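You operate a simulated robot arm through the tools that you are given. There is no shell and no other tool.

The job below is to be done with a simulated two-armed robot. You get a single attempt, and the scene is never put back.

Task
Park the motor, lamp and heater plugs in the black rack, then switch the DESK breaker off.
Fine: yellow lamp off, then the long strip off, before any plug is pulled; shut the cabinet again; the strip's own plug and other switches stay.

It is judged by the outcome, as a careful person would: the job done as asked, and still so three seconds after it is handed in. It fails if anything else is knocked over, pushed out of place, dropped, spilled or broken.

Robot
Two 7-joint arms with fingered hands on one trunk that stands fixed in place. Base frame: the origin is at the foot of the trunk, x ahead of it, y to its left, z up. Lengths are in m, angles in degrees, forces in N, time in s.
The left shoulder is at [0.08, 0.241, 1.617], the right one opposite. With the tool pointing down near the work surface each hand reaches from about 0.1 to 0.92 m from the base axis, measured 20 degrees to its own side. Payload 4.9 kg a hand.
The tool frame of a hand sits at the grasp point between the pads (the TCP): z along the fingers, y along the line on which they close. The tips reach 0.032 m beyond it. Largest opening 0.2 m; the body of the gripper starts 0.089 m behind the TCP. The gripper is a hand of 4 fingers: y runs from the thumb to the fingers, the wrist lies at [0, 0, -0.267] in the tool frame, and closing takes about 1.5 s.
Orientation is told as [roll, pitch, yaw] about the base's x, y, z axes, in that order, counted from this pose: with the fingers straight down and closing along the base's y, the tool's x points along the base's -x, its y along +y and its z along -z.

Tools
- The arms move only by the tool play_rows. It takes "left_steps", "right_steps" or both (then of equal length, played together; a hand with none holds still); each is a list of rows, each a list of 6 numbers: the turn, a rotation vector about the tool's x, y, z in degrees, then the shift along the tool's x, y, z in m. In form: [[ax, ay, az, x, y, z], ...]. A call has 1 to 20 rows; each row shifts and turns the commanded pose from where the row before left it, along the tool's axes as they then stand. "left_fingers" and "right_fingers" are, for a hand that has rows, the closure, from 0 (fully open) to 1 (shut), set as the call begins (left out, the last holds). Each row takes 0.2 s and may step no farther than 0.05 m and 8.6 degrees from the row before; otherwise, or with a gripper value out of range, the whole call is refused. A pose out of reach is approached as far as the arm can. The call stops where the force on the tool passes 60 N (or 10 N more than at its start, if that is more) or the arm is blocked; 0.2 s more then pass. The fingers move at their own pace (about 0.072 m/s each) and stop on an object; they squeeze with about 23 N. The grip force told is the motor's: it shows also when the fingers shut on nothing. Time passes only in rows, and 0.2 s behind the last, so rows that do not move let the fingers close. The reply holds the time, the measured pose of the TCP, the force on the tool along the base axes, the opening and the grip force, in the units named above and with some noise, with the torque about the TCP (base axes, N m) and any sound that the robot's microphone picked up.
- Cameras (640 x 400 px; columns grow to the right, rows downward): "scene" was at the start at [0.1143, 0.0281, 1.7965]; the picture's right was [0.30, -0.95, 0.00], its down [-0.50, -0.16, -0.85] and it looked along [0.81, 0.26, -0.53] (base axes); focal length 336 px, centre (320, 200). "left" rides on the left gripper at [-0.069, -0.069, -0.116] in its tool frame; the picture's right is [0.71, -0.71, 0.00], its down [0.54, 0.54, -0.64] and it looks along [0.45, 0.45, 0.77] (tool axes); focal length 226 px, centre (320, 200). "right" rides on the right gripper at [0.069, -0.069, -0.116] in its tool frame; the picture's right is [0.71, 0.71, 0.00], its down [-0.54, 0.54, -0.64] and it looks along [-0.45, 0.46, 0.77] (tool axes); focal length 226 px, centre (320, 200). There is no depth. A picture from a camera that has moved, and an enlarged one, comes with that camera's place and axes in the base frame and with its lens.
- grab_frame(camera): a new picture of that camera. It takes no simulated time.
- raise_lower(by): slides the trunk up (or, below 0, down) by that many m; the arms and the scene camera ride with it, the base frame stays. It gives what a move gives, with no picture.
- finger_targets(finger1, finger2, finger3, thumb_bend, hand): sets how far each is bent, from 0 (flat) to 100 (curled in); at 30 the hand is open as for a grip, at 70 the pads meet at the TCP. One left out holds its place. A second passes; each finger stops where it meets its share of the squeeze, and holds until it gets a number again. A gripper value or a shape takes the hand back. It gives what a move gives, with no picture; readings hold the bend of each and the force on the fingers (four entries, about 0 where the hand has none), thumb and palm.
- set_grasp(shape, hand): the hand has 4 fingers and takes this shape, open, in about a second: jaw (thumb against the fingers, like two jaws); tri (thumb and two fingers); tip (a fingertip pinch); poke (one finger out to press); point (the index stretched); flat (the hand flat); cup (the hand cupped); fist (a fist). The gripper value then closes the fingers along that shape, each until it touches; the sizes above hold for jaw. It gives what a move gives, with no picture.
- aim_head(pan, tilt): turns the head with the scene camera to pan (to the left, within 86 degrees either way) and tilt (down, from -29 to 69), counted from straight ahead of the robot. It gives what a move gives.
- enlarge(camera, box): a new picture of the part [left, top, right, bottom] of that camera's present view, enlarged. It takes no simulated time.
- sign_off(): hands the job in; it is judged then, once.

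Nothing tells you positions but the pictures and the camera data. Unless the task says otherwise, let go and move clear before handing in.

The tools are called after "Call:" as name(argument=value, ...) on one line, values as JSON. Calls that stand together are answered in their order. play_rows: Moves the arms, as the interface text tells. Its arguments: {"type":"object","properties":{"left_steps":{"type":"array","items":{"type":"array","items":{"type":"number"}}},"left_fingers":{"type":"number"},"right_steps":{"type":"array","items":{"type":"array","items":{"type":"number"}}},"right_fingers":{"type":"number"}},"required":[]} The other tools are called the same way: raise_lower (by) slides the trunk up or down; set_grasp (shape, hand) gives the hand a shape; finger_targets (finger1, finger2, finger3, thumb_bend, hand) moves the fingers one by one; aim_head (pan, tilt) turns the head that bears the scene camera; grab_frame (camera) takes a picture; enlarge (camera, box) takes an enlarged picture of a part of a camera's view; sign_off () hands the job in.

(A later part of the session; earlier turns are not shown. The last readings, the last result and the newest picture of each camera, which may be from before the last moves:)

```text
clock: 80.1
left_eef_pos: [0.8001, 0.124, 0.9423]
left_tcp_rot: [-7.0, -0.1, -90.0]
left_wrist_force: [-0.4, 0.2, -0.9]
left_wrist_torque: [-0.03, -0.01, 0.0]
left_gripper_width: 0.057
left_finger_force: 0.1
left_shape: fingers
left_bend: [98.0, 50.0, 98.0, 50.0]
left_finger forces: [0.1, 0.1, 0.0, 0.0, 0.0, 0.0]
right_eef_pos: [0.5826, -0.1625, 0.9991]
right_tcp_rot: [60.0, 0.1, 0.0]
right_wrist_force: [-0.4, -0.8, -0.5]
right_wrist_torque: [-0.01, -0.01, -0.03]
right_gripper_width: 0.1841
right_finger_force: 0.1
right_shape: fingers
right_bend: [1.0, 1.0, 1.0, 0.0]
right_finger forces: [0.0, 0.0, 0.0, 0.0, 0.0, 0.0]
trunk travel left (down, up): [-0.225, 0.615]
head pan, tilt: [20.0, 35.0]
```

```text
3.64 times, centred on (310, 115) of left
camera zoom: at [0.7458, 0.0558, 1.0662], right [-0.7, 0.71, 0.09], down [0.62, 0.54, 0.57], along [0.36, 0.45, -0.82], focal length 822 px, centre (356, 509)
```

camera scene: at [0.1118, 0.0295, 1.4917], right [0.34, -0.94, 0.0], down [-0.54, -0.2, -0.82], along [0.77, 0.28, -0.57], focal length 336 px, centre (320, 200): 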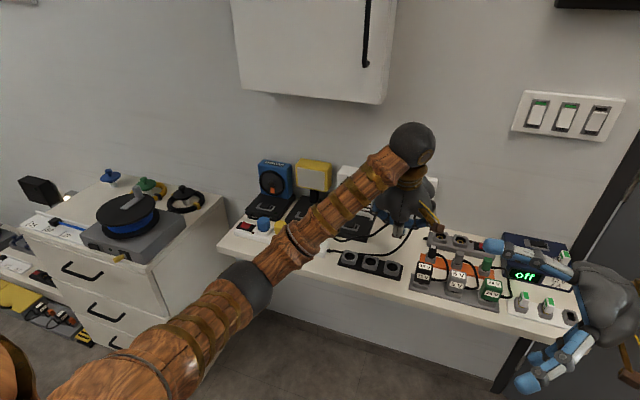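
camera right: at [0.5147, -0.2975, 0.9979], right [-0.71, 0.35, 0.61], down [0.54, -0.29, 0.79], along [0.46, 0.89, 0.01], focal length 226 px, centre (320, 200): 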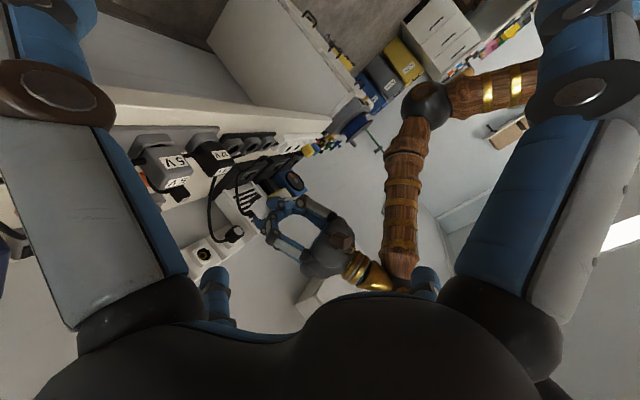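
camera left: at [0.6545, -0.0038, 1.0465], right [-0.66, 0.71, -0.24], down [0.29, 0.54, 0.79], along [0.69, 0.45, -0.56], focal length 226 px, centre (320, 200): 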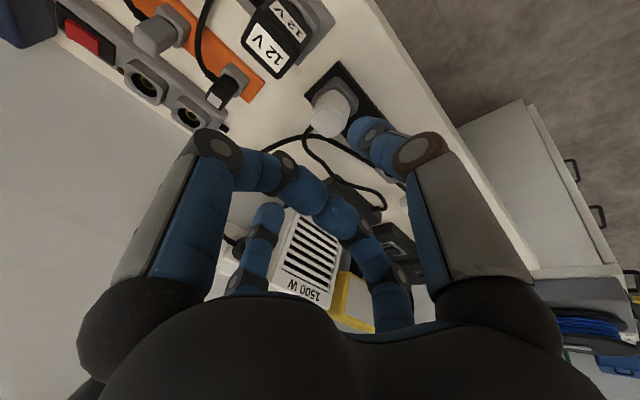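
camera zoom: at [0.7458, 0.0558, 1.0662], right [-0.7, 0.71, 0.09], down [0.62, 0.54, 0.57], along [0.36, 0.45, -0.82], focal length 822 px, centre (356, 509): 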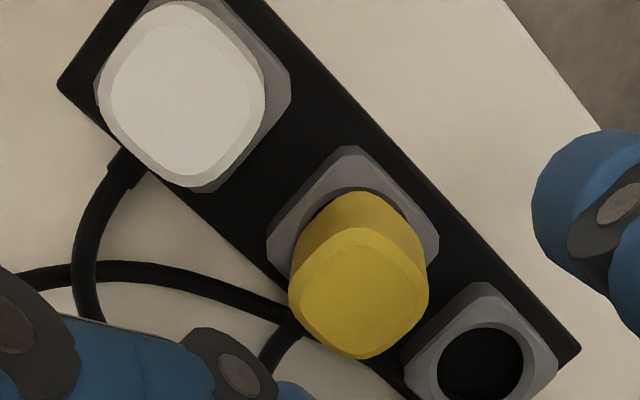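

The yellow plug sits a few millimetres higher than the white one. I'll press it down with all four fingertips closed together: first rise, level the hand and reshape.

Call:
play_rows(left_steps=[[-3.5, 0, 0, 0, 0, -0.03], [-3.5, 0, 0, 0, 0, -0.03], [0, 0, 0, 0, 0, 0]])

Call:
finger_targets(hand="left", finger1=50, finger2=50, finger3=50, thumb_bend=50)

Call:
finger_targets(hand="left", finger1=72, finger2=72, finger3=72, thumb_bend=72)

Call:
enlarge(camera="scene", box=[320, 150, 430, 280])

Call:
grab_frame(camera="left")

```text
clock: 80.9
left_eef_pos: [0.8027, 0.1234, 1.0028]
left_tcp_rot: [-0.1, 0.1, -89.8]
left_wrist_force: [-0.2, -0.6, 0.1]
left_wrist_torque: [0.0, 0.01, 0.0]
left_gripper_width: 0.0571
left_finger_force: 0.1
left_shape: fingers
left_bend: [98.0, 50.0, 98.0, 50.0]
left_finger forces: [0.0, 0.0, 0.0, 0.1, 0.1, 0.1]
right_eef_pos: [0.5827, -0.1622, 1.0002]
right_tcp_rot: [60.0, 0.0, -0.1]
right_wrist_force: [0.0, -0.1, -0.2]
right_wrist_torque: [0.07, -0.03, 0.04]
right_gripper_width: 0.1841
right_finger_force: 0.1
right_shape: fingers
right_bend: [1.0, 1.0, 1.0, 0.0]
right_finger forces: [0.0, 0.0, 0.0, 0.1, 0.0, 0.0]
trunk travel left (down, up): [-0.225, 0.615]
head pan, tilt: [20.0, 35.0]
```

```text
clock: 81.9
left_eef_pos: [0.8032, 0.1232, 1.0031]
left_tcp_rot: [-0.1, -0.1, -89.9]
left_wrist_force: [-0.3, -0.3, -0.1]
left_wrist_torque: [-0.01, 0.01, 0.02]
left_gripper_width: 0.0686
left_finger_force: 0.1
left_shape: fingers
left_bend: [50.0, 50.0, 50.0, 50.0]
left_finger forces: [0.0, 0.0, 0.1, 0.0, 0.0, 0.0]
right_eef_pos: [0.5826, -0.1623, 0.9999]
right_tcp_rot: [59.9, 0.0, -0.1]
right_wrist_force: [0.1, 0.2, 1.4]
right_wrist_torque: [0.03, 0.01, -0.01]
right_gripper_width: 0.1841
right_finger_force: 0.0
right_shape: fingers
right_bend: [1.0, 1.0, 1.0, 0.0]
right_finger forces: [0.1, 0.1, 0.0, 0.0, 0.0, 0.1]
trunk travel left (down, up): [-0.225, 0.615]
head pan, tilt: [20.0, 35.0]
```

```text
clock: 82.9
left_eef_pos: [0.8034, 0.1239, 1.0023]
left_tcp_rot: [0.1, 0.0, -90.1]
left_wrist_force: [-1.3, 0.6, 0.2]
left_wrist_torque: [-0.02, 0.01, -0.02]
left_gripper_width: 0.001
left_finger_force: 0.1
left_shape: fingers
left_bend: [69.0, 69.0, 69.0, 69.0]
left_finger forces: [0.0, 0.0, 0.0, 0.0, 0.1, 0.0]
right_eef_pos: [0.5827, -0.1633, 0.9993]
right_tcp_rot: [60.0, 0.0, 0.0]
right_wrist_force: [-0.9, -0.4, -0.1]
right_wrist_torque: [0.01, 0.01, -0.03]
right_gripper_width: 0.1842
right_finger_force: 0.0
right_shape: fingers
right_bend: [1.0, 1.0, 1.0, 0.0]
right_finger forces: [0.1, 0.1, 0.0, 0.0, 0.1, 0.1]
trunk travel left (down, up): [-0.225, 0.615]
head pan, tilt: [20.0, 35.0]
```

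```text
3.08 times, centred on (375, 215) of scene
camera zoom: at [0.1117, 0.0308, 1.4916], right [0.34, -0.94, 0.0], down [-0.54, -0.2, -0.82], along [0.77, 0.28, -0.57], focal length 1035 px, centre (151, 154)
```

zoom: 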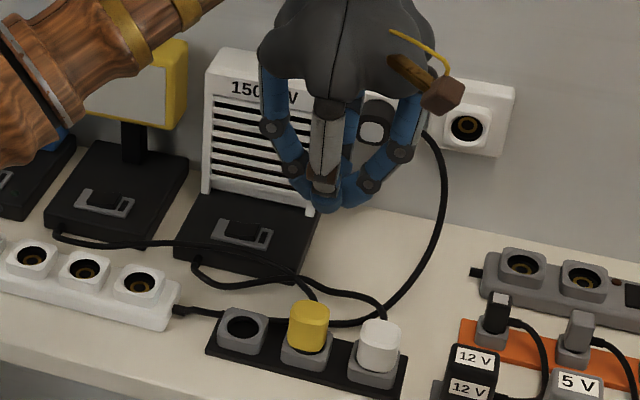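

```text
taken
camera left: at [0.735, 0.0548, 1.1188], right [-0.71, 0.71, 0.0], down [0.54, 0.54, 0.64], along [0.45, 0.45, -0.77], focal length 226 px, centre (320, 200)
```

left: 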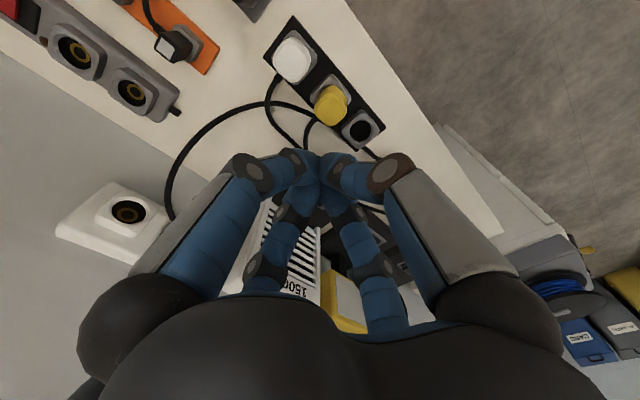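

The four tips are closed together. I'll move over the yellow plug and press down gradually.

Call:
play_rows(left_steps=[[0, 0, 0, 0.002, -0.016, 0.02], [0, 0, 0, 0, 0, 0.04], [0, 0, 0, 0, 0, 0.035], [0, 0, 0, 0, 0, 0]])

Call:
enlarge(camera="scene", box=[340, 200, 420, 290])

Call:
enlarge(camera="right", box=[220, 130, 300, 190])

```text
clock: 83.9
left_eef_pos: [0.7838, 0.1267, 0.9062]
left_tcp_rot: [0.0, -0.1, -90.0]
left_wrist_force: [0.0, -0.3, -0.2]
left_wrist_torque: [0.0, 0.01, 0.02]
left_gripper_width: 0.0007
left_finger_force: 0.0
left_shape: fingers
left_bend: [69.0, 69.0, 69.0, 69.0]
left_finger forces: [0.0, 0.0, 0.0, 0.0, 0.0, 0.0]
right_eef_pos: [0.5828, -0.1615, 1.0012]
right_tcp_rot: [60.0, 0.0, -0.1]
right_wrist_force: [0.0, -0.5, -0.6]
right_wrist_torque: [-0.01, 0.0, -0.04]
right_gripper_width: 0.184
right_finger_force: 0.1
right_shape: fingers
right_bend: [1.0, 1.0, 1.0, 0.0]
right_finger forces: [0.0, 0.1, 0.0, 0.0, 0.0, 0.1]
trunk travel left (down, up): [-0.225, 0.615]
head pan, tilt: [20.0, 35.0]
```

```text
4.44 times, centred on (380, 245) of scene
camera zoom: at [0.1112, 0.031, 1.4917], right [0.34, -0.94, 0.0], down [-0.54, -0.2, -0.82], along [0.77, 0.28, -0.57], focal length 1495 px, centre (53, 0)
```

zoom: 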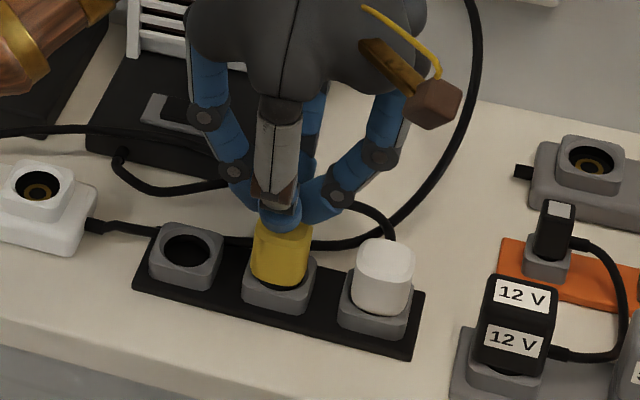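

```text
6.67 times, centred on (260, 160) of right
camera zoom: at [0.5144, -0.2961, 0.9988], right [-0.71, 0.35, 0.61], down [0.54, -0.29, 0.79], along [0.46, 0.89, 0.01], focal length 1507 px, centre (720, 467)
```

zoom: 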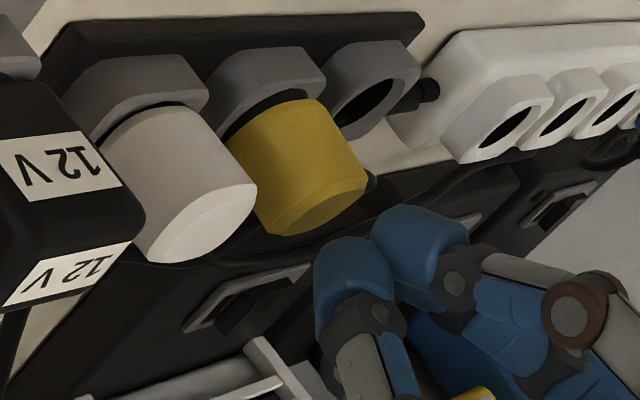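

Call:
play_rows(left_steps=[[0, 0, 0, 0, 0.001, 0.005], [0, 0, 0, 0, 0, 0.004], [0, 0, 0, 0, 0, 0.003], [0, 0, 0, 0, 0, 0]])

Call:
enlarge(camera="right", box=[220, 130, 300, 190])

```text
clock: 84.9
left_eef_pos: [0.7879, 0.1262, 0.8944]
left_tcp_rot: [-0.1, 0.0, -90.0]
left_wrist_force: [0.3, -0.1, 0.8]
left_wrist_torque: [-0.01, 0.02, 0.02]
left_gripper_width: 0.0006
left_finger_force: 0.1
left_shape: fingers
left_bend: [69.0, 69.0, 69.0, 69.0]
left_finger forces: [0.1, 0.0, 0.0, 0.0, 0.0, 0.0]
right_eef_pos: [0.5818, -0.1628, 0.9985]
right_tcp_rot: [60.0, 0.0, -0.1]
right_wrist_force: [1.0, 0.0, 0.2]
right_wrist_torque: [0.02, 0.0, -0.04]
right_gripper_width: 0.184
right_finger_force: 0.0
right_shape: fingers
right_bend: [1.0, 1.0, 1.0, 0.0]
right_finger forces: [0.1, 0.0, 0.1, 0.1, 0.0, 0.0]
trunk travel left (down, up): [-0.225, 0.615]
head pan, tilt: [20.0, 35.0]
```

```text
6.67 times, centred on (260, 160) of right
camera zoom: at [0.5145, -0.2963, 0.9987], right [-0.71, 0.35, 0.61], down [0.54, -0.29, 0.79], along [0.46, 0.89, 0.01], focal length 1507 px, centre (720, 467)
```

zoom: 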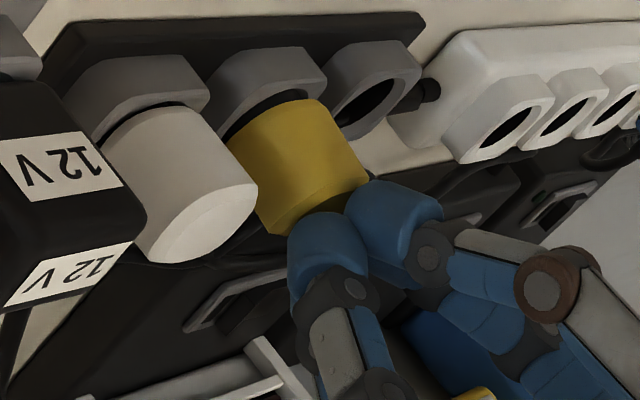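

Call:
play_rows(left_steps=[[0, 0, 0, 0, 0, 0.003], [0, 0, 0, 0, 0, 0.003], [0, 0, 0, 0, 0, 0]])

Call:
enlarge(camera="right", box=[220, 130, 300, 190])

```text
clock: 85.7
left_eef_pos: [0.7859, 0.1266, 0.8908]
left_tcp_rot: [0.3, 0.0, -90.0]
left_wrist_force: [1.1, 1.0, 18.4]
left_wrist_torque: [0.05, 0.13, -0.03]
left_gripper_width: 0.0005
left_finger_force: 14.5
left_shape: fingers
left_bend: [71.0, 69.0, 71.0, 71.0]
left_finger forces: [0.0, 0.0, 12.4, 0.1, 17.2, 0.1]
right_eef_pos: [0.5805, -0.1618, 1.0014]
right_tcp_rot: [60.0, -0.2, -0.2]
right_wrist_force: [0.7, -0.5, -0.5]
right_wrist_torque: [0.02, 0.01, -0.03]
right_gripper_width: 0.184
right_finger_force: 0.0
right_shape: fingers
right_bend: [1.0, 1.0, 1.0, 0.0]
right_finger forces: [0.0, 0.1, 0.1, 0.1, 0.0, 0.1]
trunk travel left (down, up): [-0.225, 0.615]
head pan, tilt: [20.0, 35.0]
```

```text
6.67 times, centred on (260, 160) of right
camera zoom: at [0.5131, -0.2964, 0.9997], right [-0.71, 0.35, 0.61], down [0.54, -0.29, 0.79], along [0.46, 0.89, 0.01], focal length 1507 px, centre (720, 467)
```

zoom: 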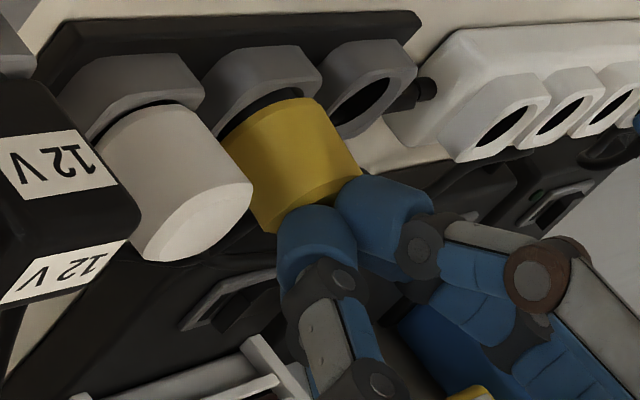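

Call:
play_rows(left_steps=[[0, 0, 0, 0, 0, 0.003], [0, 0, 0, 0, 0, 0]])

Call:
enlarge(camera="right", box=[220, 130, 300, 190])

```text
clock: 86.3
left_eef_pos: [0.7842, 0.1267, 0.8894]
left_tcp_rot: [0.4, -0.1, -89.9]
left_wrist_force: [1.9, 0.5, 41.9]
left_wrist_torque: [0.09, 0.17, 0.03]
left_gripper_width: 0.0005
left_finger_force: 34.0
left_shape: fingers
left_bend: [72.0, 68.0, 72.0, 72.0]
left_finger forces: [22.1, 0.1, 23.5, 0.0, 22.4, 0.0]
right_eef_pos: [0.5792, -0.1625, 1.0033]
right_tcp_rot: [60.0, -0.2, -0.2]
right_wrist_force: [0.5, -1.2, 0.8]
right_wrist_torque: [-0.01, 0.02, 0.0]
right_gripper_width: 0.1843
right_finger_force: 0.1
right_shape: fingers
right_bend: [1.0, 1.0, 1.0, 0.0]
right_finger forces: [0.1, 0.0, 0.1, 0.0, 0.0, 0.0]
trunk travel left (down, up): [-0.225, 0.615]
head pan, tilt: [20.0, 35.0]
```

```text
6.67 times, centred on (260, 160) of right
camera zoom: at [0.5114, -0.2967, 1.0008], right [-0.71, 0.35, 0.61], down [0.54, -0.29, 0.79], along [0.46, 0.89, 0.01], focal length 1507 px, centre (720, 467)
```

zoom: 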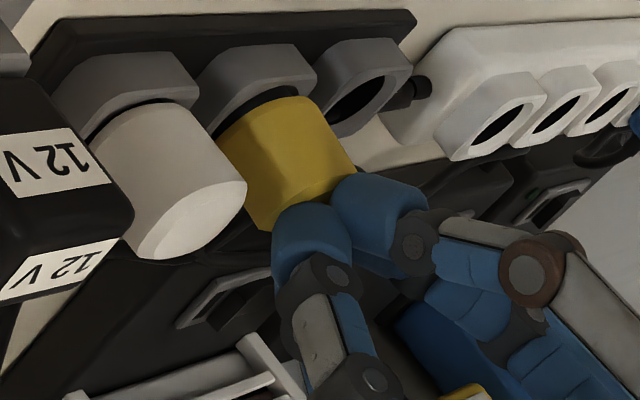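

At 42 N it doesn't move, and both parked plugs' tops triangulate to the same height (~0.854), so the yellow plug is fully seated. I'll back off and prepare for the blue plug.

Call:
play_rows(left_steps=[[0, 0, 0, 0, 0, -0.005], [0, 0, 0, 0, 0, -0.02], [0, 0, 0, 0, 0, -0.04], [0, 0, 0, 0, 0, -0.045]])

Call:
finger_targets(hand="left", finger1=48, finger2=48, finger3=48, thumb_bend=48)

Call:
finger_targets(hand="left", finger1=100, finger3=100)

Call:
enlarge(camera="scene", box=[340, 230, 420, 290])

```text
clock: 87.3
left_eef_pos: [0.7896, 0.128, 0.994]
left_tcp_rot: [-0.2, 0.0, -90.0]
left_wrist_force: [-0.3, 0.6, -0.1]
left_wrist_torque: [-0.01, -0.02, 0.02]
left_gripper_width: 0.0009
left_finger_force: 0.0
left_shape: fingers
left_bend: [71.0, 68.0, 71.0, 71.0]
left_finger forces: [0.0, 0.1, 0.1, 0.1, 0.1, 0.0]
right_eef_pos: [0.5827, -0.1616, 1.0005]
right_tcp_rot: [60.1, -0.1, -0.1]
right_wrist_force: [0.2, 0.0, 0.0]
right_wrist_torque: [0.04, -0.03, 0.01]
right_gripper_width: 0.1843
right_finger_force: 0.1
right_shape: fingers
right_bend: [1.0, 1.0, 1.0, 0.0]
right_finger forces: [0.0, 0.1, 0.0, 0.1, 0.0, 0.0]
trunk travel left (down, up): [-0.225, 0.615]
head pan, tilt: [20.0, 35.0]
```

```text
clock: 88.3
left_eef_pos: [0.7885, 0.1285, 0.9941]
left_tcp_rot: [-0.1, 0.0, -90.0]
left_wrist_force: [-0.4, 0.3, 0.3]
left_wrist_torque: [-0.01, -0.01, 0.01]
left_gripper_width: 0.0761
left_finger_force: 0.1
left_shape: fingers
left_bend: [48.0, 48.0, 48.0, 48.0]
left_finger forces: [0.0, 0.1, 0.0, 0.0, 0.0, 0.1]
right_eef_pos: [0.5833, -0.1621, 0.9991]
right_tcp_rot: [59.9, 0.0, 0.0]
right_wrist_force: [0.4, -0.1, 0.0]
right_wrist_torque: [-0.01, 0.02, 0.0]
right_gripper_width: 0.1837
right_finger_force: 0.1
right_shape: fingers
right_bend: [1.0, 1.0, 1.0, 0.0]
right_finger forces: [0.0, 0.0, 0.0, 0.0, 0.0, 0.1]
trunk travel left (down, up): [-0.225, 0.615]
head pan, tilt: [20.0, 35.0]
```

```text
clock: 89.3
left_eef_pos: [0.7896, 0.1285, 0.9934]
left_tcp_rot: [0.0, 0.0, -90.1]
left_wrist_force: [-0.3, 0.2, -0.4]
left_wrist_torque: [0.0, 0.03, 0.01]
left_gripper_width: 0.0512
left_finger_force: 0.0
left_shape: fingers
left_bend: [73.0, 48.0, 73.0, 48.0]
left_finger forces: [0.0, 0.1, 0.1, 0.0, 0.0, 0.0]
right_eef_pos: [0.5818, -0.1613, 0.9993]
right_tcp_rot: [60.0, 0.0, -0.1]
right_wrist_force: [1.2, 0.3, 0.0]
right_wrist_torque: [0.02, -0.01, -0.01]
right_gripper_width: 0.184
right_finger_force: 0.1
right_shape: fingers
right_bend: [1.0, 1.0, 1.0, 0.0]
right_finger forces: [0.0, 0.0, 0.0, 0.0, 0.0, 0.0]
trunk travel left (down, up): [-0.225, 0.615]
head pan, tilt: [20.0, 35.0]
```

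```text
6.67 times, centred on (380, 260) of scene
camera zoom: at [0.1116, 0.0308, 1.4916], right [0.34, -0.94, 0.0], down [-0.54, -0.2, -0.82], along [0.77, 0.28, -0.57], focal length 2243 px, centre (-80, -200)
```

zoom: 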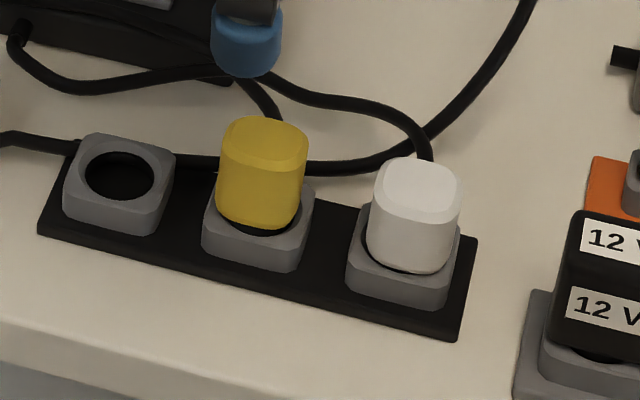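

Both parked plugs look good. I'll reshape via "poke" to get the curled bar again, then move above the blue plug.

Call:
set_grasp(shape="poke", hand="left")

Call:
finger_targets(hand="left", finger1=100, finger2=48, finger3=100, thumb_bend=48)

Call:
play_rows(left_steps=[[0, 0, 0, 0.0468, 0.0005, -0.002], [0, 0, 0, 0.0468, 0.0005, -0.002], [0, 0, 0, 0.0468, 0.0005, -0.002], [0, 0, 0, 0.0468, 0.0005, -0.002], [0, 0, 0, 0.0468, 0.0005, 0], [0, 0, 0, 0.0468, 0.0005, 0], [0, 0, 0, 0.0452, 0, 0], [0, 0, 0, 0, 0, 0]])

Call:
enlarge(camera="left", box=[280, 60, 440, 220])

Call:
enlarge(camera="scene", box=[220, 130, 340, 250])

```text
clock: 90.2
left_eef_pos: [0.7884, 0.1279, 0.9931]
left_tcp_rot: [0.1, 0.0, -90.1]
left_wrist_force: [-0.3, -0.2, -0.4]
left_wrist_torque: [0.04, 0.03, -0.02]
left_gripper_width: 0.0001
left_finger_force: 0.1
left_shape: poke
left_bend: [100.0, 100.0, 100.0, 81.0]
left_finger forces: [0.0, 0.0, 0.0, 0.0, 0.0, 0.1]
right_eef_pos: [0.5823, -0.1625, 0.9998]
right_tcp_rot: [60.1, 0.1, 0.0]
right_wrist_force: [-0.4, -0.5, -0.4]
right_wrist_torque: [0.01, 0.0, -0.02]
right_gripper_width: 0.184
right_finger_force: 0.0
right_shape: fingers
right_bend: [1.0, 1.0, 1.0, 0.0]
right_finger forces: [0.0, 0.1, 0.0, 0.0, 0.0, 0.1]
trunk travel left (down, up): [-0.225, 0.615]
head pan, tilt: [20.0, 35.0]
```

```text
clock: 91.2
left_eef_pos: [0.7885, 0.1279, 0.9931]
left_tcp_rot: [0.0, 0.0, -90.0]
left_wrist_force: [0.4, 0.2, -0.4]
left_wrist_torque: [0.02, -0.01, 0.02]
left_gripper_width: 0.0613
left_finger_force: 0.0
left_shape: fingers
left_bend: [98.0, 48.0, 98.0, 48.0]
left_finger forces: [0.1, 0.0, 0.0, 0.1, 0.1, 0.0]
right_eef_pos: [0.5828, -0.1626, 0.9998]
right_tcp_rot: [60.1, -0.1, -0.2]
right_wrist_force: [-0.5, -0.1, -0.8]
right_wrist_torque: [-0.01, -0.03, 0.04]
right_gripper_width: 0.184
right_finger_force: 0.1
right_shape: fingers
right_bend: [1.0, 1.0, 1.0, 0.0]
right_finger forces: [0.1, 0.0, 0.0, 0.0, 0.0, 0.0]
trunk travel left (down, up): [-0.225, 0.615]
head pan, tilt: [20.0, 35.0]
```

```text
clock: 93.0
left_eef_pos: [0.7894, 0.4558, 1.0021]
left_tcp_rot: [0.0, 0.0, -90.0]
left_wrist_force: [0.4, -0.8, 0.1]
left_wrist_torque: [0.0, 0.0, 0.04]
left_gripper_width: 0.0613
left_finger_force: 0.1
left_shape: fingers
left_bend: [98.0, 48.0, 98.0, 48.0]
left_finger forces: [0.0, 0.0, 0.1, 0.0, 0.0, 0.0]
right_eef_pos: [0.5828, -0.1628, 0.9997]
right_tcp_rot: [60.1, 0.0, -0.1]
right_wrist_force: [0.5, 0.3, 0.1]
right_wrist_torque: [-0.01, 0.0, 0.02]
right_gripper_width: 0.1841
right_finger_force: 0.0
right_shape: fingers
right_bend: [1.0, 1.0, 1.0, 0.0]
right_finger forces: [0.0, 0.0, 0.1, 0.0, 0.1, 0.0]
trunk travel left (down, up): [-0.225, 0.615]
head pan, tilt: [20.0, 35.0]
```

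```text
2.50 times, centred on (360, 140) of left
camera zoom: at [0.7208, 0.3868, 1.119], right [-0.71, 0.71, 0.0], down [0.54, 0.54, 0.64], along [0.45, 0.46, -0.77], focal length 565 px, centre (220, 350)
```

zoom: 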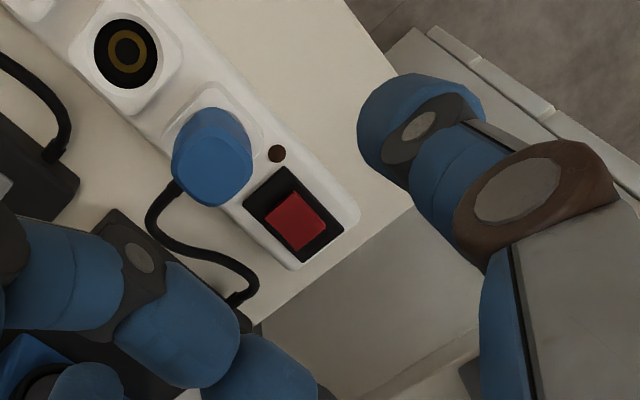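

```text
3.33 times, centred on (280, 190) of scene
camera zoom: at [0.1118, 0.0299, 1.4916], right [0.34, -0.94, 0.0], down [-0.54, -0.2, -0.82], along [0.77, 0.28, -0.57], focal length 1121 px, centre (453, 233)
```

zoom: 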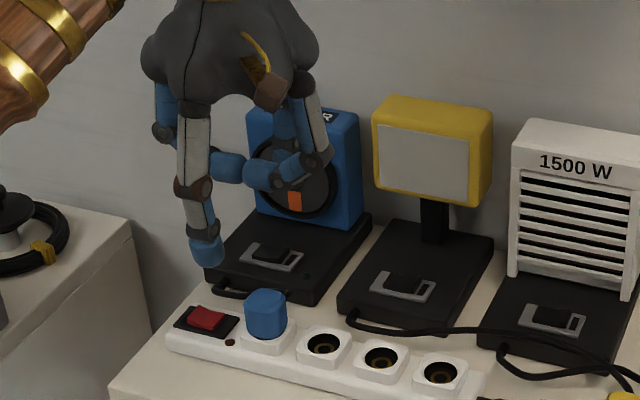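

The blue plug is at about (0.7925, 0.4545). I'll descend on it as before.

Call:
play_rows(left_steps=[[0, 0, 0, -0.0015, 0.0035, 0.03], [0, 0, 0, 0, 0, 0.03], [0, 0, 0, 0, 0, 0.03], [0, 0, 0, 0, 0, 0.012], [0, 0, 0, 0, 0, 0]])

Call:
enlarge(camera="left", box=[240, 80, 440, 240])

Call:
enlarge(camera="scene", box=[225, 160, 315, 250])

```text
clock: 94.2
left_eef_pos: [0.7953, 0.4517, 0.9019]
left_tcp_rot: [0.0, 0.0, -89.9]
left_wrist_force: [-0.1, -0.5, 0.1]
left_wrist_torque: [0.02, 0.0, 0.0]
left_gripper_width: 0.0614
left_finger_force: 0.0
left_shape: fingers
left_bend: [98.0, 48.0, 98.0, 48.0]
left_finger forces: [0.0, 0.0, 0.0, 0.0, 0.1, 0.0]
right_eef_pos: [0.5817, -0.1614, 0.9995]
right_tcp_rot: [60.0, -0.1, -0.1]
right_wrist_force: [-0.1, -1.0, -0.8]
right_wrist_torque: [0.02, -0.01, 0.02]
right_gripper_width: 0.1841
right_finger_force: 0.1
right_shape: fingers
right_bend: [1.0, 1.0, 1.0, 0.0]
right_finger forces: [0.0, 0.1, 0.1, 0.0, 0.0, 0.0]
trunk travel left (down, up): [-0.225, 0.615]
head pan, tilt: [20.0, 35.0]
```

```text
2.50 times, centred on (340, 160) of left
camera zoom: at [0.7275, 0.3824, 1.018], right [-0.71, 0.71, 0.0], down [0.54, 0.54, 0.64], along [0.45, 0.45, -0.77], focal length 565 px, centre (270, 300)
```

zoom: 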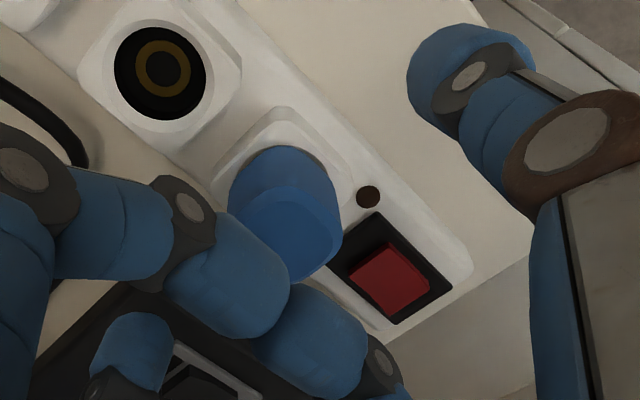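

```text
4.44 times, centred on (270, 205) of scene
camera zoom: at [0.1115, 0.0309, 1.4917], right [0.34, -0.94, 0.0], down [-0.54, -0.2, -0.82], along [0.77, 0.28, -0.57], focal length 1495 px, centre (542, 178)
```

zoom: 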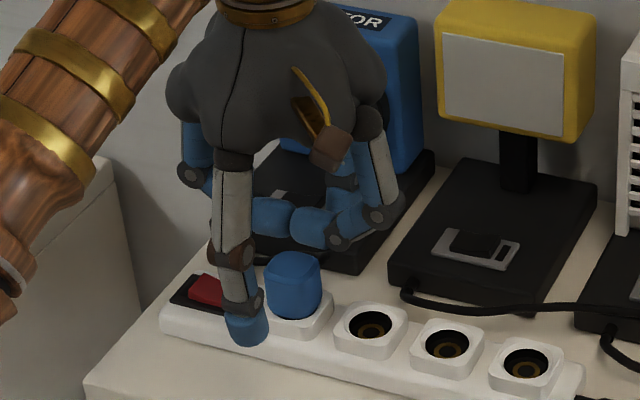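

Call:
play_rows(left_steps=[[0, 0, 0, 0.0025, -0.0025, 0.005], [0, 0, 0, 0, 0, 0.005], [0, 0, 0, 0, 0, 0.003], [0, 0, 0, 0, 0, 0]])

Call:
finger_targets(hand="left", finger2=63, thumb_bend=63)

Call:
finger_targets(hand="left", finger2=66, thumb_bend=66)

Call:
enlarge(camera="left", box=[240, 80, 440, 240])

```text
clock: 95.2
left_eef_pos: [0.7923, 0.454, 0.8893]
left_tcp_rot: [0.0, -0.1, -90.0]
left_wrist_force: [0.1, -0.3, -0.2]
left_wrist_torque: [0.0, 0.02, -0.03]
left_gripper_width: 0.0613
left_finger_force: 0.0
left_shape: fingers
left_bend: [98.0, 48.0, 98.0, 48.0]
left_finger forces: [0.0, 0.0, 0.1, 0.0, 0.1, 0.0]
right_eef_pos: [0.5834, -0.1625, 1.0006]
right_tcp_rot: [60.0, -0.1, -0.2]
right_wrist_force: [-0.3, -0.7, 0.7]
right_wrist_torque: [0.01, -0.03, 0.0]
right_gripper_width: 0.1842
right_finger_force: 0.0
right_shape: fingers
right_bend: [1.0, 1.0, 1.0, 0.0]
right_finger forces: [0.2, 0.0, 0.1, 0.0, 0.1, 0.0]
trunk travel left (down, up): [-0.225, 0.615]
head pan, tilt: [20.0, 35.0]
```

```text
clock: 96.2
left_eef_pos: [0.7923, 0.4542, 0.888]
left_tcp_rot: [0.0, 0.1, -89.9]
left_wrist_force: [0.6, -0.8, 0.3]
left_wrist_torque: [-0.01, -0.01, 0.01]
left_gripper_width: 0.0305
left_finger_force: 0.3
left_shape: fingers
left_bend: [98.0, 62.0, 98.0, 63.0]
left_finger forces: [0.0, 0.9, 0.0, 0.1, 0.0, 0.0]
right_eef_pos: [0.5819, -0.1627, 0.9989]
right_tcp_rot: [60.0, 0.0, -0.1]
right_wrist_force: [0.7, 0.1, -0.7]
right_wrist_torque: [0.03, 0.0, -0.03]
right_gripper_width: 0.184
right_finger_force: 0.1
right_shape: fingers
right_bend: [1.0, 1.0, 1.0, 0.0]
right_finger forces: [0.1, 0.1, 0.1, 0.0, 0.1, 0.0]
trunk travel left (down, up): [-0.225, 0.615]
head pan, tilt: [20.0, 35.0]
```

```text
clock: 97.2
left_eef_pos: [0.7925, 0.454, 0.8888]
left_tcp_rot: [-0.1, 0.0, -90.0]
left_wrist_force: [3.1, 0.2, 1.4]
left_wrist_torque: [0.01, -0.05, 0.01]
left_gripper_width: 0.0265
left_finger_force: 3.2
left_shape: fingers
left_bend: [98.0, 63.0, 98.0, 65.0]
left_finger forces: [0.0, 4.4, 0.1, 0.0, 2.2, 0.0]
right_eef_pos: [0.5837, -0.1615, 0.9995]
right_tcp_rot: [60.0, 0.1, -0.1]
right_wrist_force: [0.5, 0.3, -0.9]
right_wrist_torque: [-0.01, -0.01, 0.0]
right_gripper_width: 0.1838
right_finger_force: 0.1
right_shape: fingers
right_bend: [1.0, 1.0, 1.0, 0.0]
right_finger forces: [0.1, 0.1, 0.0, 0.0, 0.0, 0.0]
trunk travel left (down, up): [-0.225, 0.615]
head pan, tilt: [20.0, 35.0]
```

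```text
2.50 times, centred on (340, 160) of left
camera zoom: at [0.7242, 0.3849, 1.0046], right [-0.71, 0.71, 0.0], down [0.54, 0.54, 0.64], along [0.45, 0.45, -0.77], focal length 565 px, centre (270, 300)
```

zoom: 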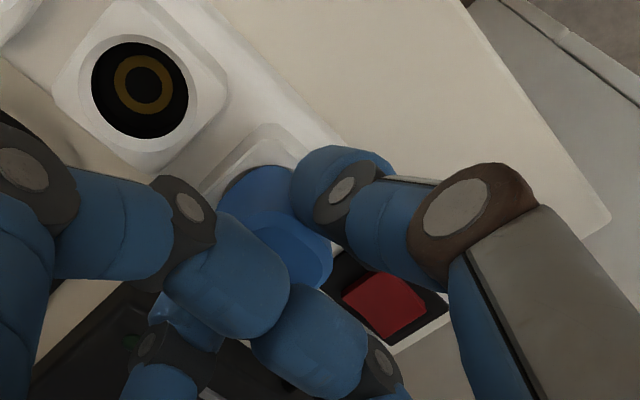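

Very similar to the yellow grasp. I'll tighten with finger 2 to 80 and thumb to 71, then pull up in small steps.

Call:
finger_targets(hand="left", finger2=80, thumb_bend=71)

Call:
play_rows(left_steps=[[0, 0, 0, 0, 0, -0.002], [0, 0, 0, 0, 0, -0.002], [0, 0, 0, 0, 0, -0.002], [0, 0, 0, 0, 0, 0]])

Call:
enlarge(camera="scene", box=[245, 200, 295, 245])

```text
clock: 98.2
left_eef_pos: [0.7915, 0.4544, 0.8876]
left_tcp_rot: [0.0, 0.0, -89.9]
left_wrist_force: [-3.8, -0.6, -0.1]
left_wrist_torque: [0.0, 0.08, 0.02]
left_gripper_width: 0.0256
left_finger_force: 8.7
left_shape: fingers
left_bend: [98.0, 63.0, 98.0, 67.0]
left_finger forces: [0.0, 7.2, 0.0, 0.0, 10.8, 0.0]
right_eef_pos: [0.5821, -0.1608, 1.0004]
right_tcp_rot: [60.0, 0.0, 0.0]
right_wrist_force: [0.8, 0.9, 0.1]
right_wrist_torque: [0.02, 0.02, -0.01]
right_gripper_width: 0.1842
right_finger_force: 0.1
right_shape: fingers
right_bend: [1.0, 1.0, 1.0, 0.0]
right_finger forces: [0.0, 0.1, 0.0, 0.0, 0.0, 0.0]
trunk travel left (down, up): [-0.225, 0.615]
head pan, tilt: [20.0, 35.0]
```

```text
clock: 99.2
left_eef_pos: [0.7917, 0.4538, 0.8943]
left_tcp_rot: [0.0, 0.1, -89.9]
left_wrist_force: [0.2, -0.3, -1.2]
left_wrist_torque: [0.02, 0.0, 0.02]
left_gripper_width: 0.0239
left_finger_force: 9.1
left_shape: fingers
left_bend: [98.0, 63.0, 98.0, 67.0]
left_finger forces: [0.0, 8.9, 0.0, 0.0, 8.8, 0.0]
right_eef_pos: [0.5829, -0.1619, 0.9998]
right_tcp_rot: [60.1, 0.0, -0.1]
right_wrist_force: [-0.1, 0.5, -0.7]
right_wrist_torque: [0.0, -0.01, 0.01]
right_gripper_width: 0.1842
right_finger_force: 0.1
right_shape: fingers
right_bend: [1.0, 1.0, 1.0, 0.0]
right_finger forces: [0.1, 0.0, 0.0, 0.0, 0.0, 0.0]
trunk travel left (down, up): [-0.225, 0.615]
head pan, tilt: [20.0, 35.0]
```

```text
8.89 times, centred on (270, 222) of scene
camera zoom: at [0.1121, 0.0312, 1.4916], right [0.34, -0.94, 0.0], down [-0.54, -0.2, -0.82], along [0.77, 0.28, -0.57], focal length 2990 px, centre (764, 0)
```

zoom: 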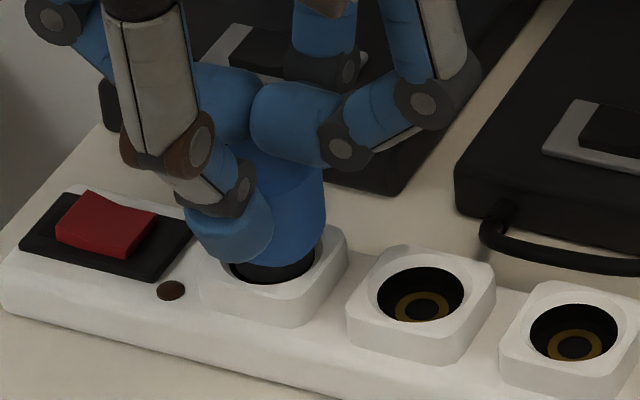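

The blue plug is free. I'll lift it, carry it to above socket 1 and tilt it upright as with the yellow one.

Call:
play_rows(left_steps=[[0, 0, 0, 0, 0, -0.005], [0, 0, 0, 0, 0, -0.01], [0, 0, 0, 0, 0, -0.02], [0, 0, 0, 0, 0, -0.025], [0, 0, 0, 0, 0, -0.03], [0, 0, 0, -0.0447, -0.0007, 0], [0, 0, 0, -0.0447, -0.0007, 0], [0, 0, 0, -0.0447, -0.0007, 0], [0, 0, 0, -0.0447, -0.0007, 0], [0, 0, 0, -0.0447, -0.0007, 0], [0, 0, 0, -0.0447, -0.0007, 0], [3.5, 0, 0, 0, 0, 0.02], [3.5, 0, 0, 0, 0, 0.02], [0, 0, 0, 0, 0, 0]])

Call:
enlarge(camera="left", box=[270, 90, 410, 200])

Call:
enlarge(camera="right", box=[220, 120, 320, 200])

Call:
enlarge(camera="scene", box=[310, 190, 410, 290])

```text
clock: 102.2
left_eef_pos: [0.7865, 0.1852, 0.9441]
left_tcp_rot: [-7.0, 0.0, -90.1]
left_wrist_force: [-1.5, -1.1, -0.8]
left_wrist_torque: [-0.02, -0.02, 0.02]
left_gripper_width: 0.0243
left_finger_force: 9.2
left_shape: fingers
left_bend: [98.0, 63.0, 98.0, 67.0]
left_finger forces: [0.0, 8.8, 0.0, 0.1, 8.7, 0.0]
right_eef_pos: [0.5821, -0.1619, 0.9997]
right_tcp_rot: [60.1, -0.1, -0.1]
right_wrist_force: [-0.4, -0.5, 0.4]
right_wrist_torque: [0.0, 0.02, -0.04]
right_gripper_width: 0.184
right_finger_force: 0.1
right_shape: fingers
right_bend: [1.0, 1.0, 1.0, 0.0]
right_finger forces: [0.0, 0.0, 0.1, 0.1, 0.0, 0.0]
trunk travel left (down, up): [-0.225, 0.615]
head pan, tilt: [20.0, 35.0]
```

```text
3.64 times, centred on (340, 145) of left
camera zoom: at [0.7331, 0.1168, 1.0675], right [-0.7, 0.71, 0.09], down [0.62, 0.54, 0.57], along [0.36, 0.45, -0.82], focal length 822 px, centre (247, 400)
```

zoom: 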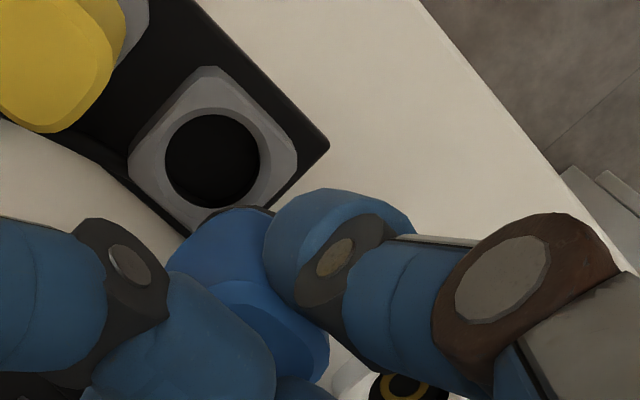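

```text
5.00 times, centred on (270, 160) of right
camera zoom: at [0.5143, -0.2963, 0.9988], right [-0.71, 0.35, 0.61], down [0.54, -0.29, 0.79], along [0.46, 0.89, 0.01], focal length 1130 px, centre (570, 400)
```

zoom: 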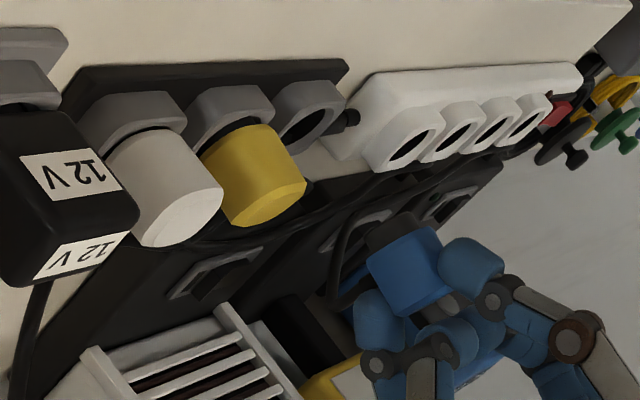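

```text
4.00 times, centred on (360, 240) of scene
camera zoom: at [0.1113, 0.0309, 1.4917], right [0.34, -0.94, 0.0], down [-0.54, -0.2, -0.82], along [0.77, 0.28, -0.57], focal length 1346 px, centre (160, 40)
```

zoom: 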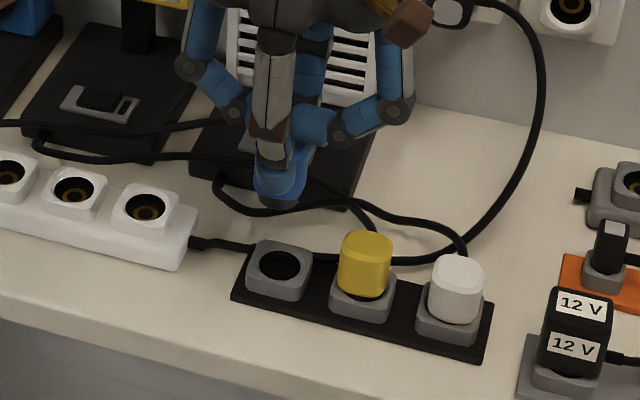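

Alignment over socket 1 needs about 3 mm toward the robot. I'll correct and lower to just above the hole.

Call:
play_rows(left_steps=[[0, 0, 0, -0.0005, 0.0019, 0.0275], [0, 0, 0, 0, 0.0018, 0.0275], [0, 0, 0, 0, 0, 0]])

Call:
enlarge(camera="left", box=[290, 110, 360, 170])

Call:
enlarge(camera="right", box=[240, 125, 310, 185])

Call:
enlarge(camera="scene", box=[330, 225, 390, 280])

```text
clock: 103.0
left_eef_pos: [0.7826, 0.1863, 0.8886]
left_tcp_rot: [-7.0, 0.0, -90.1]
left_wrist_force: [-0.2, 0.2, -0.6]
left_wrist_torque: [-0.02, -0.02, 0.02]
left_gripper_width: 0.0245
left_finger_force: 8.7
left_shape: fingers
left_bend: [98.0, 63.0, 98.0, 67.0]
left_finger forces: [0.1, 8.8, 0.0, 0.0, 8.7, 0.0]
right_eef_pos: [0.582, -0.1616, 0.9998]
right_tcp_rot: [59.9, 0.0, -0.2]
right_wrist_force: [-1.0, -0.4, -0.2]
right_wrist_torque: [0.0, -0.01, 0.01]
right_gripper_width: 0.1838
right_finger_force: 0.0
right_shape: fingers
right_bend: [1.0, 1.0, 1.0, 0.0]
right_finger forces: [0.0, 0.0, 0.0, 0.0, 0.0, 0.1]
trunk travel left (down, up): [-0.225, 0.615]
head pan, tilt: [20.0, 35.0]
```

```text
6.67 times, centred on (325, 140) of left
camera zoom: at [0.7298, 0.1173, 1.0115], right [-0.7, 0.71, 0.09], down [0.62, 0.54, 0.57], along [0.36, 0.45, -0.82], focal length 1507 px, centre (287, 600)
```

zoom: 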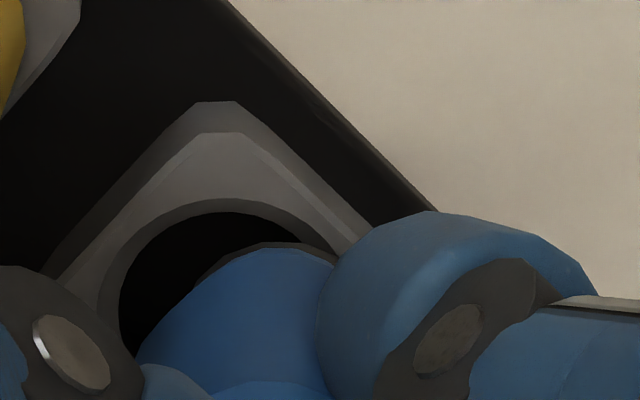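

```text
6.67 times, centred on (275, 155) of right
camera zoom: at [0.5144, -0.2963, 0.9988], right [-0.71, 0.35, 0.61], down [0.54, -0.29, 0.79], along [0.46, 0.89, 0.01], focal length 1507 px, centre (620, 500)
```

zoom: 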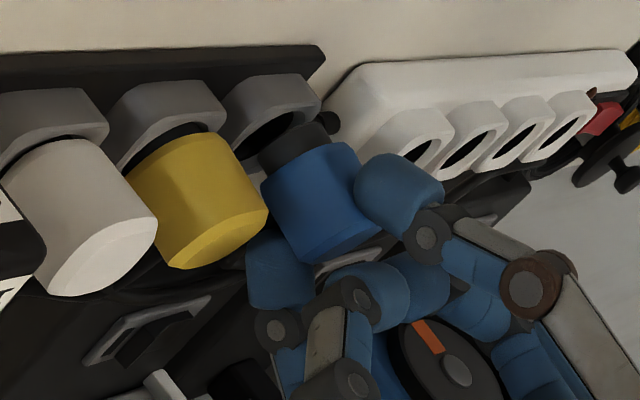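

```text
7.27 times, centred on (360, 252) of scene
camera zoom: at [0.1113, 0.0308, 1.4917], right [0.34, -0.94, 0.0], down [-0.54, -0.2, -0.82], along [0.77, 0.28, -0.57], focal length 2447 px, centre (29, -182)
```

zoom: 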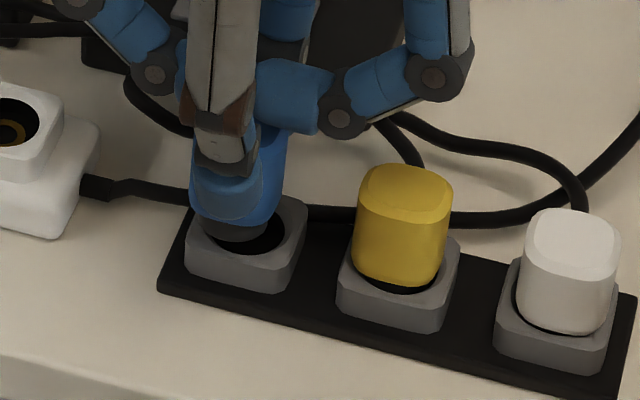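

The plug is about 4 mm too far in +Y and 2.5 mm too near the robot. I'll correct that and recheck.

Call:
play_rows(left_steps=[[0, 0, 0, -0.004, 0.0025, 0], [0, 0, 0, 0, 0, 0]])

Call:
enlarge(camera="left", box=[290, 110, 360, 170])

Call:
enlarge(camera="right", box=[240, 125, 310, 185])

Call:
enlarge(camera="scene", box=[330, 225, 390, 280])

```text
clock: 103.6
left_eef_pos: [0.7855, 0.1827, 0.8877]
left_tcp_rot: [-7.0, 0.1, -89.9]
left_wrist_force: [-0.2, -0.2, -0.5]
left_wrist_torque: [-0.01, 0.03, 0.02]
left_gripper_width: 0.0242
left_finger_force: 9.5
left_shape: fingers
left_bend: [98.0, 63.0, 98.0, 67.0]
left_finger forces: [0.0, 8.7, 0.0, 0.1, 8.7, 0.0]
right_eef_pos: [0.5833, -0.1619, 1.0003]
right_tcp_rot: [59.9, 0.0, -0.1]
right_wrist_force: [-0.1, -0.4, 0.0]
right_wrist_torque: [-0.01, -0.05, -0.01]
right_gripper_width: 0.1841
right_finger_force: 0.0
right_shape: fingers
right_bend: [1.0, 1.0, 1.0, 0.0]
right_finger forces: [0.0, 0.1, 0.0, 0.0, 0.1, 0.1]
trunk travel left (down, up): [-0.225, 0.615]
head pan, tilt: [20.0, 35.0]
```

```text
6.67 times, centred on (325, 140) of left
camera zoom: at [0.7324, 0.1135, 1.0116], right [-0.7, 0.71, 0.09], down [0.62, 0.54, 0.57], along [0.36, 0.45, -0.82], focal length 1507 px, centre (287, 600)
```

zoom: 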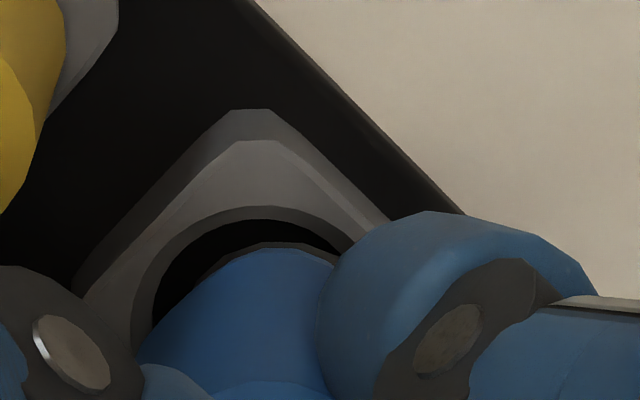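

```text
6.67 times, centred on (275, 155) of right
camera zoom: at [0.5146, -0.296, 0.9987], right [-0.71, 0.35, 0.61], down [0.54, -0.29, 0.79], along [0.46, 0.89, 0.01], focal length 1507 px, centre (620, 500)
```

zoom: 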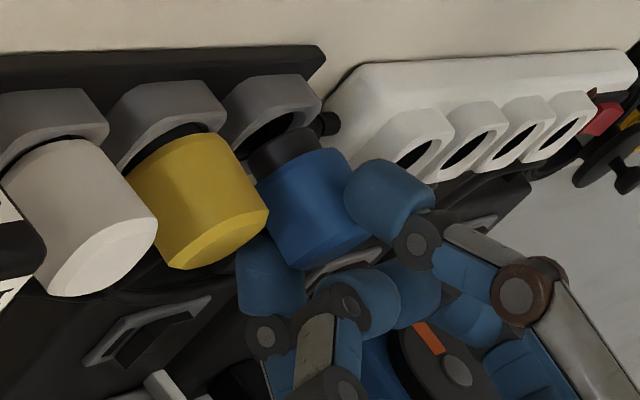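

```text
7.27 times, centred on (360, 252) of scene
camera zoom: at [0.1116, 0.0312, 1.4916], right [0.34, -0.94, 0.0], down [-0.54, -0.2, -0.82], along [0.77, 0.28, -0.57], focal length 2447 px, centre (29, -182)
```

zoom: 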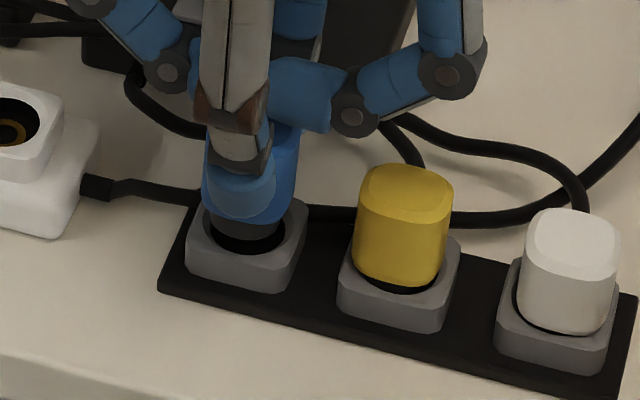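

Now well centred. I'll lower it in small steps.

Call:
play_rows(left_steps=[[0, 0, 0, 0, 0.0004, 0.004], [0, 0, 0, 0, 0.0004, 0.004], [0, 0, 0, 0, 0.0004, 0.003], [0, 0, 0, 0, 0, 0]])

Call:
enlarge(camera="right", box=[240, 125, 310, 185])

Call:
enlarge(camera="scene", box=[330, 225, 390, 280])

```text
clock: 104.6
left_eef_pos: [0.7859, 0.1822, 0.8784]
left_tcp_rot: [-7.0, 0.0, -90.0]
left_wrist_force: [2.0, -0.5, 0.2]
left_wrist_torque: [0.02, -0.11, -0.02]
left_gripper_width: 0.0237
left_finger_force: 8.8
left_shape: fingers
left_bend: [98.0, 62.0, 98.0, 67.0]
left_finger forces: [0.0, 9.7, 0.0, 0.0, 8.0, 0.0]
right_eef_pos: [0.5829, -0.1623, 1.0008]
right_tcp_rot: [60.0, 0.0, -0.1]
right_wrist_force: [0.8, -0.1, 0.4]
right_wrist_torque: [-0.01, -0.02, -0.01]
right_gripper_width: 0.1838
right_finger_force: 0.0
right_shape: fingers
right_bend: [1.0, 1.0, 1.0, 0.0]
right_finger forces: [0.0, 0.1, 0.0, 0.0, 0.0, 0.0]
trunk travel left (down, up): [-0.225, 0.615]
head pan, tilt: [20.0, 35.0]
```

```text
6.67 times, centred on (275, 155) of right
camera zoom: at [0.5147, -0.2963, 0.9986], right [-0.71, 0.35, 0.61], down [0.54, -0.29, 0.79], along [0.46, 0.89, 0.01], focal length 1507 px, centre (620, 500)
```

zoom: 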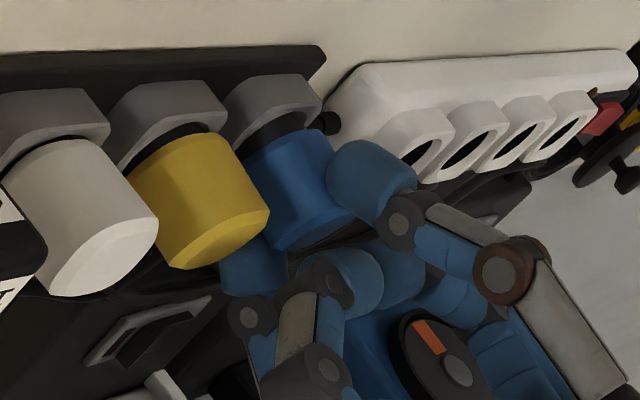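

```text
7.27 times, centred on (360, 252) of scene
camera zoom: at [0.1118, 0.0309, 1.4916], right [0.34, -0.94, 0.0], down [-0.54, -0.2, -0.82], along [0.77, 0.28, -0.57], focal length 2447 px, centre (29, -182)
```

zoom: 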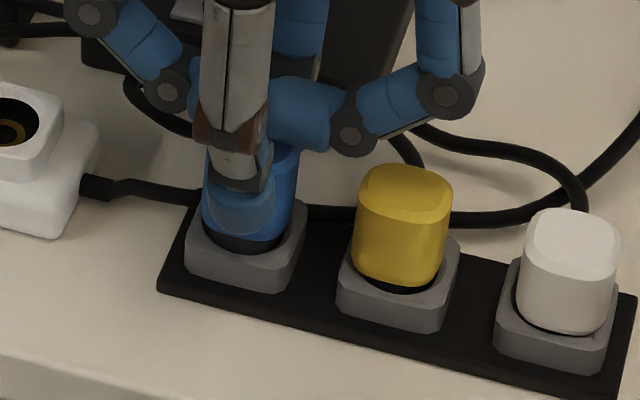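

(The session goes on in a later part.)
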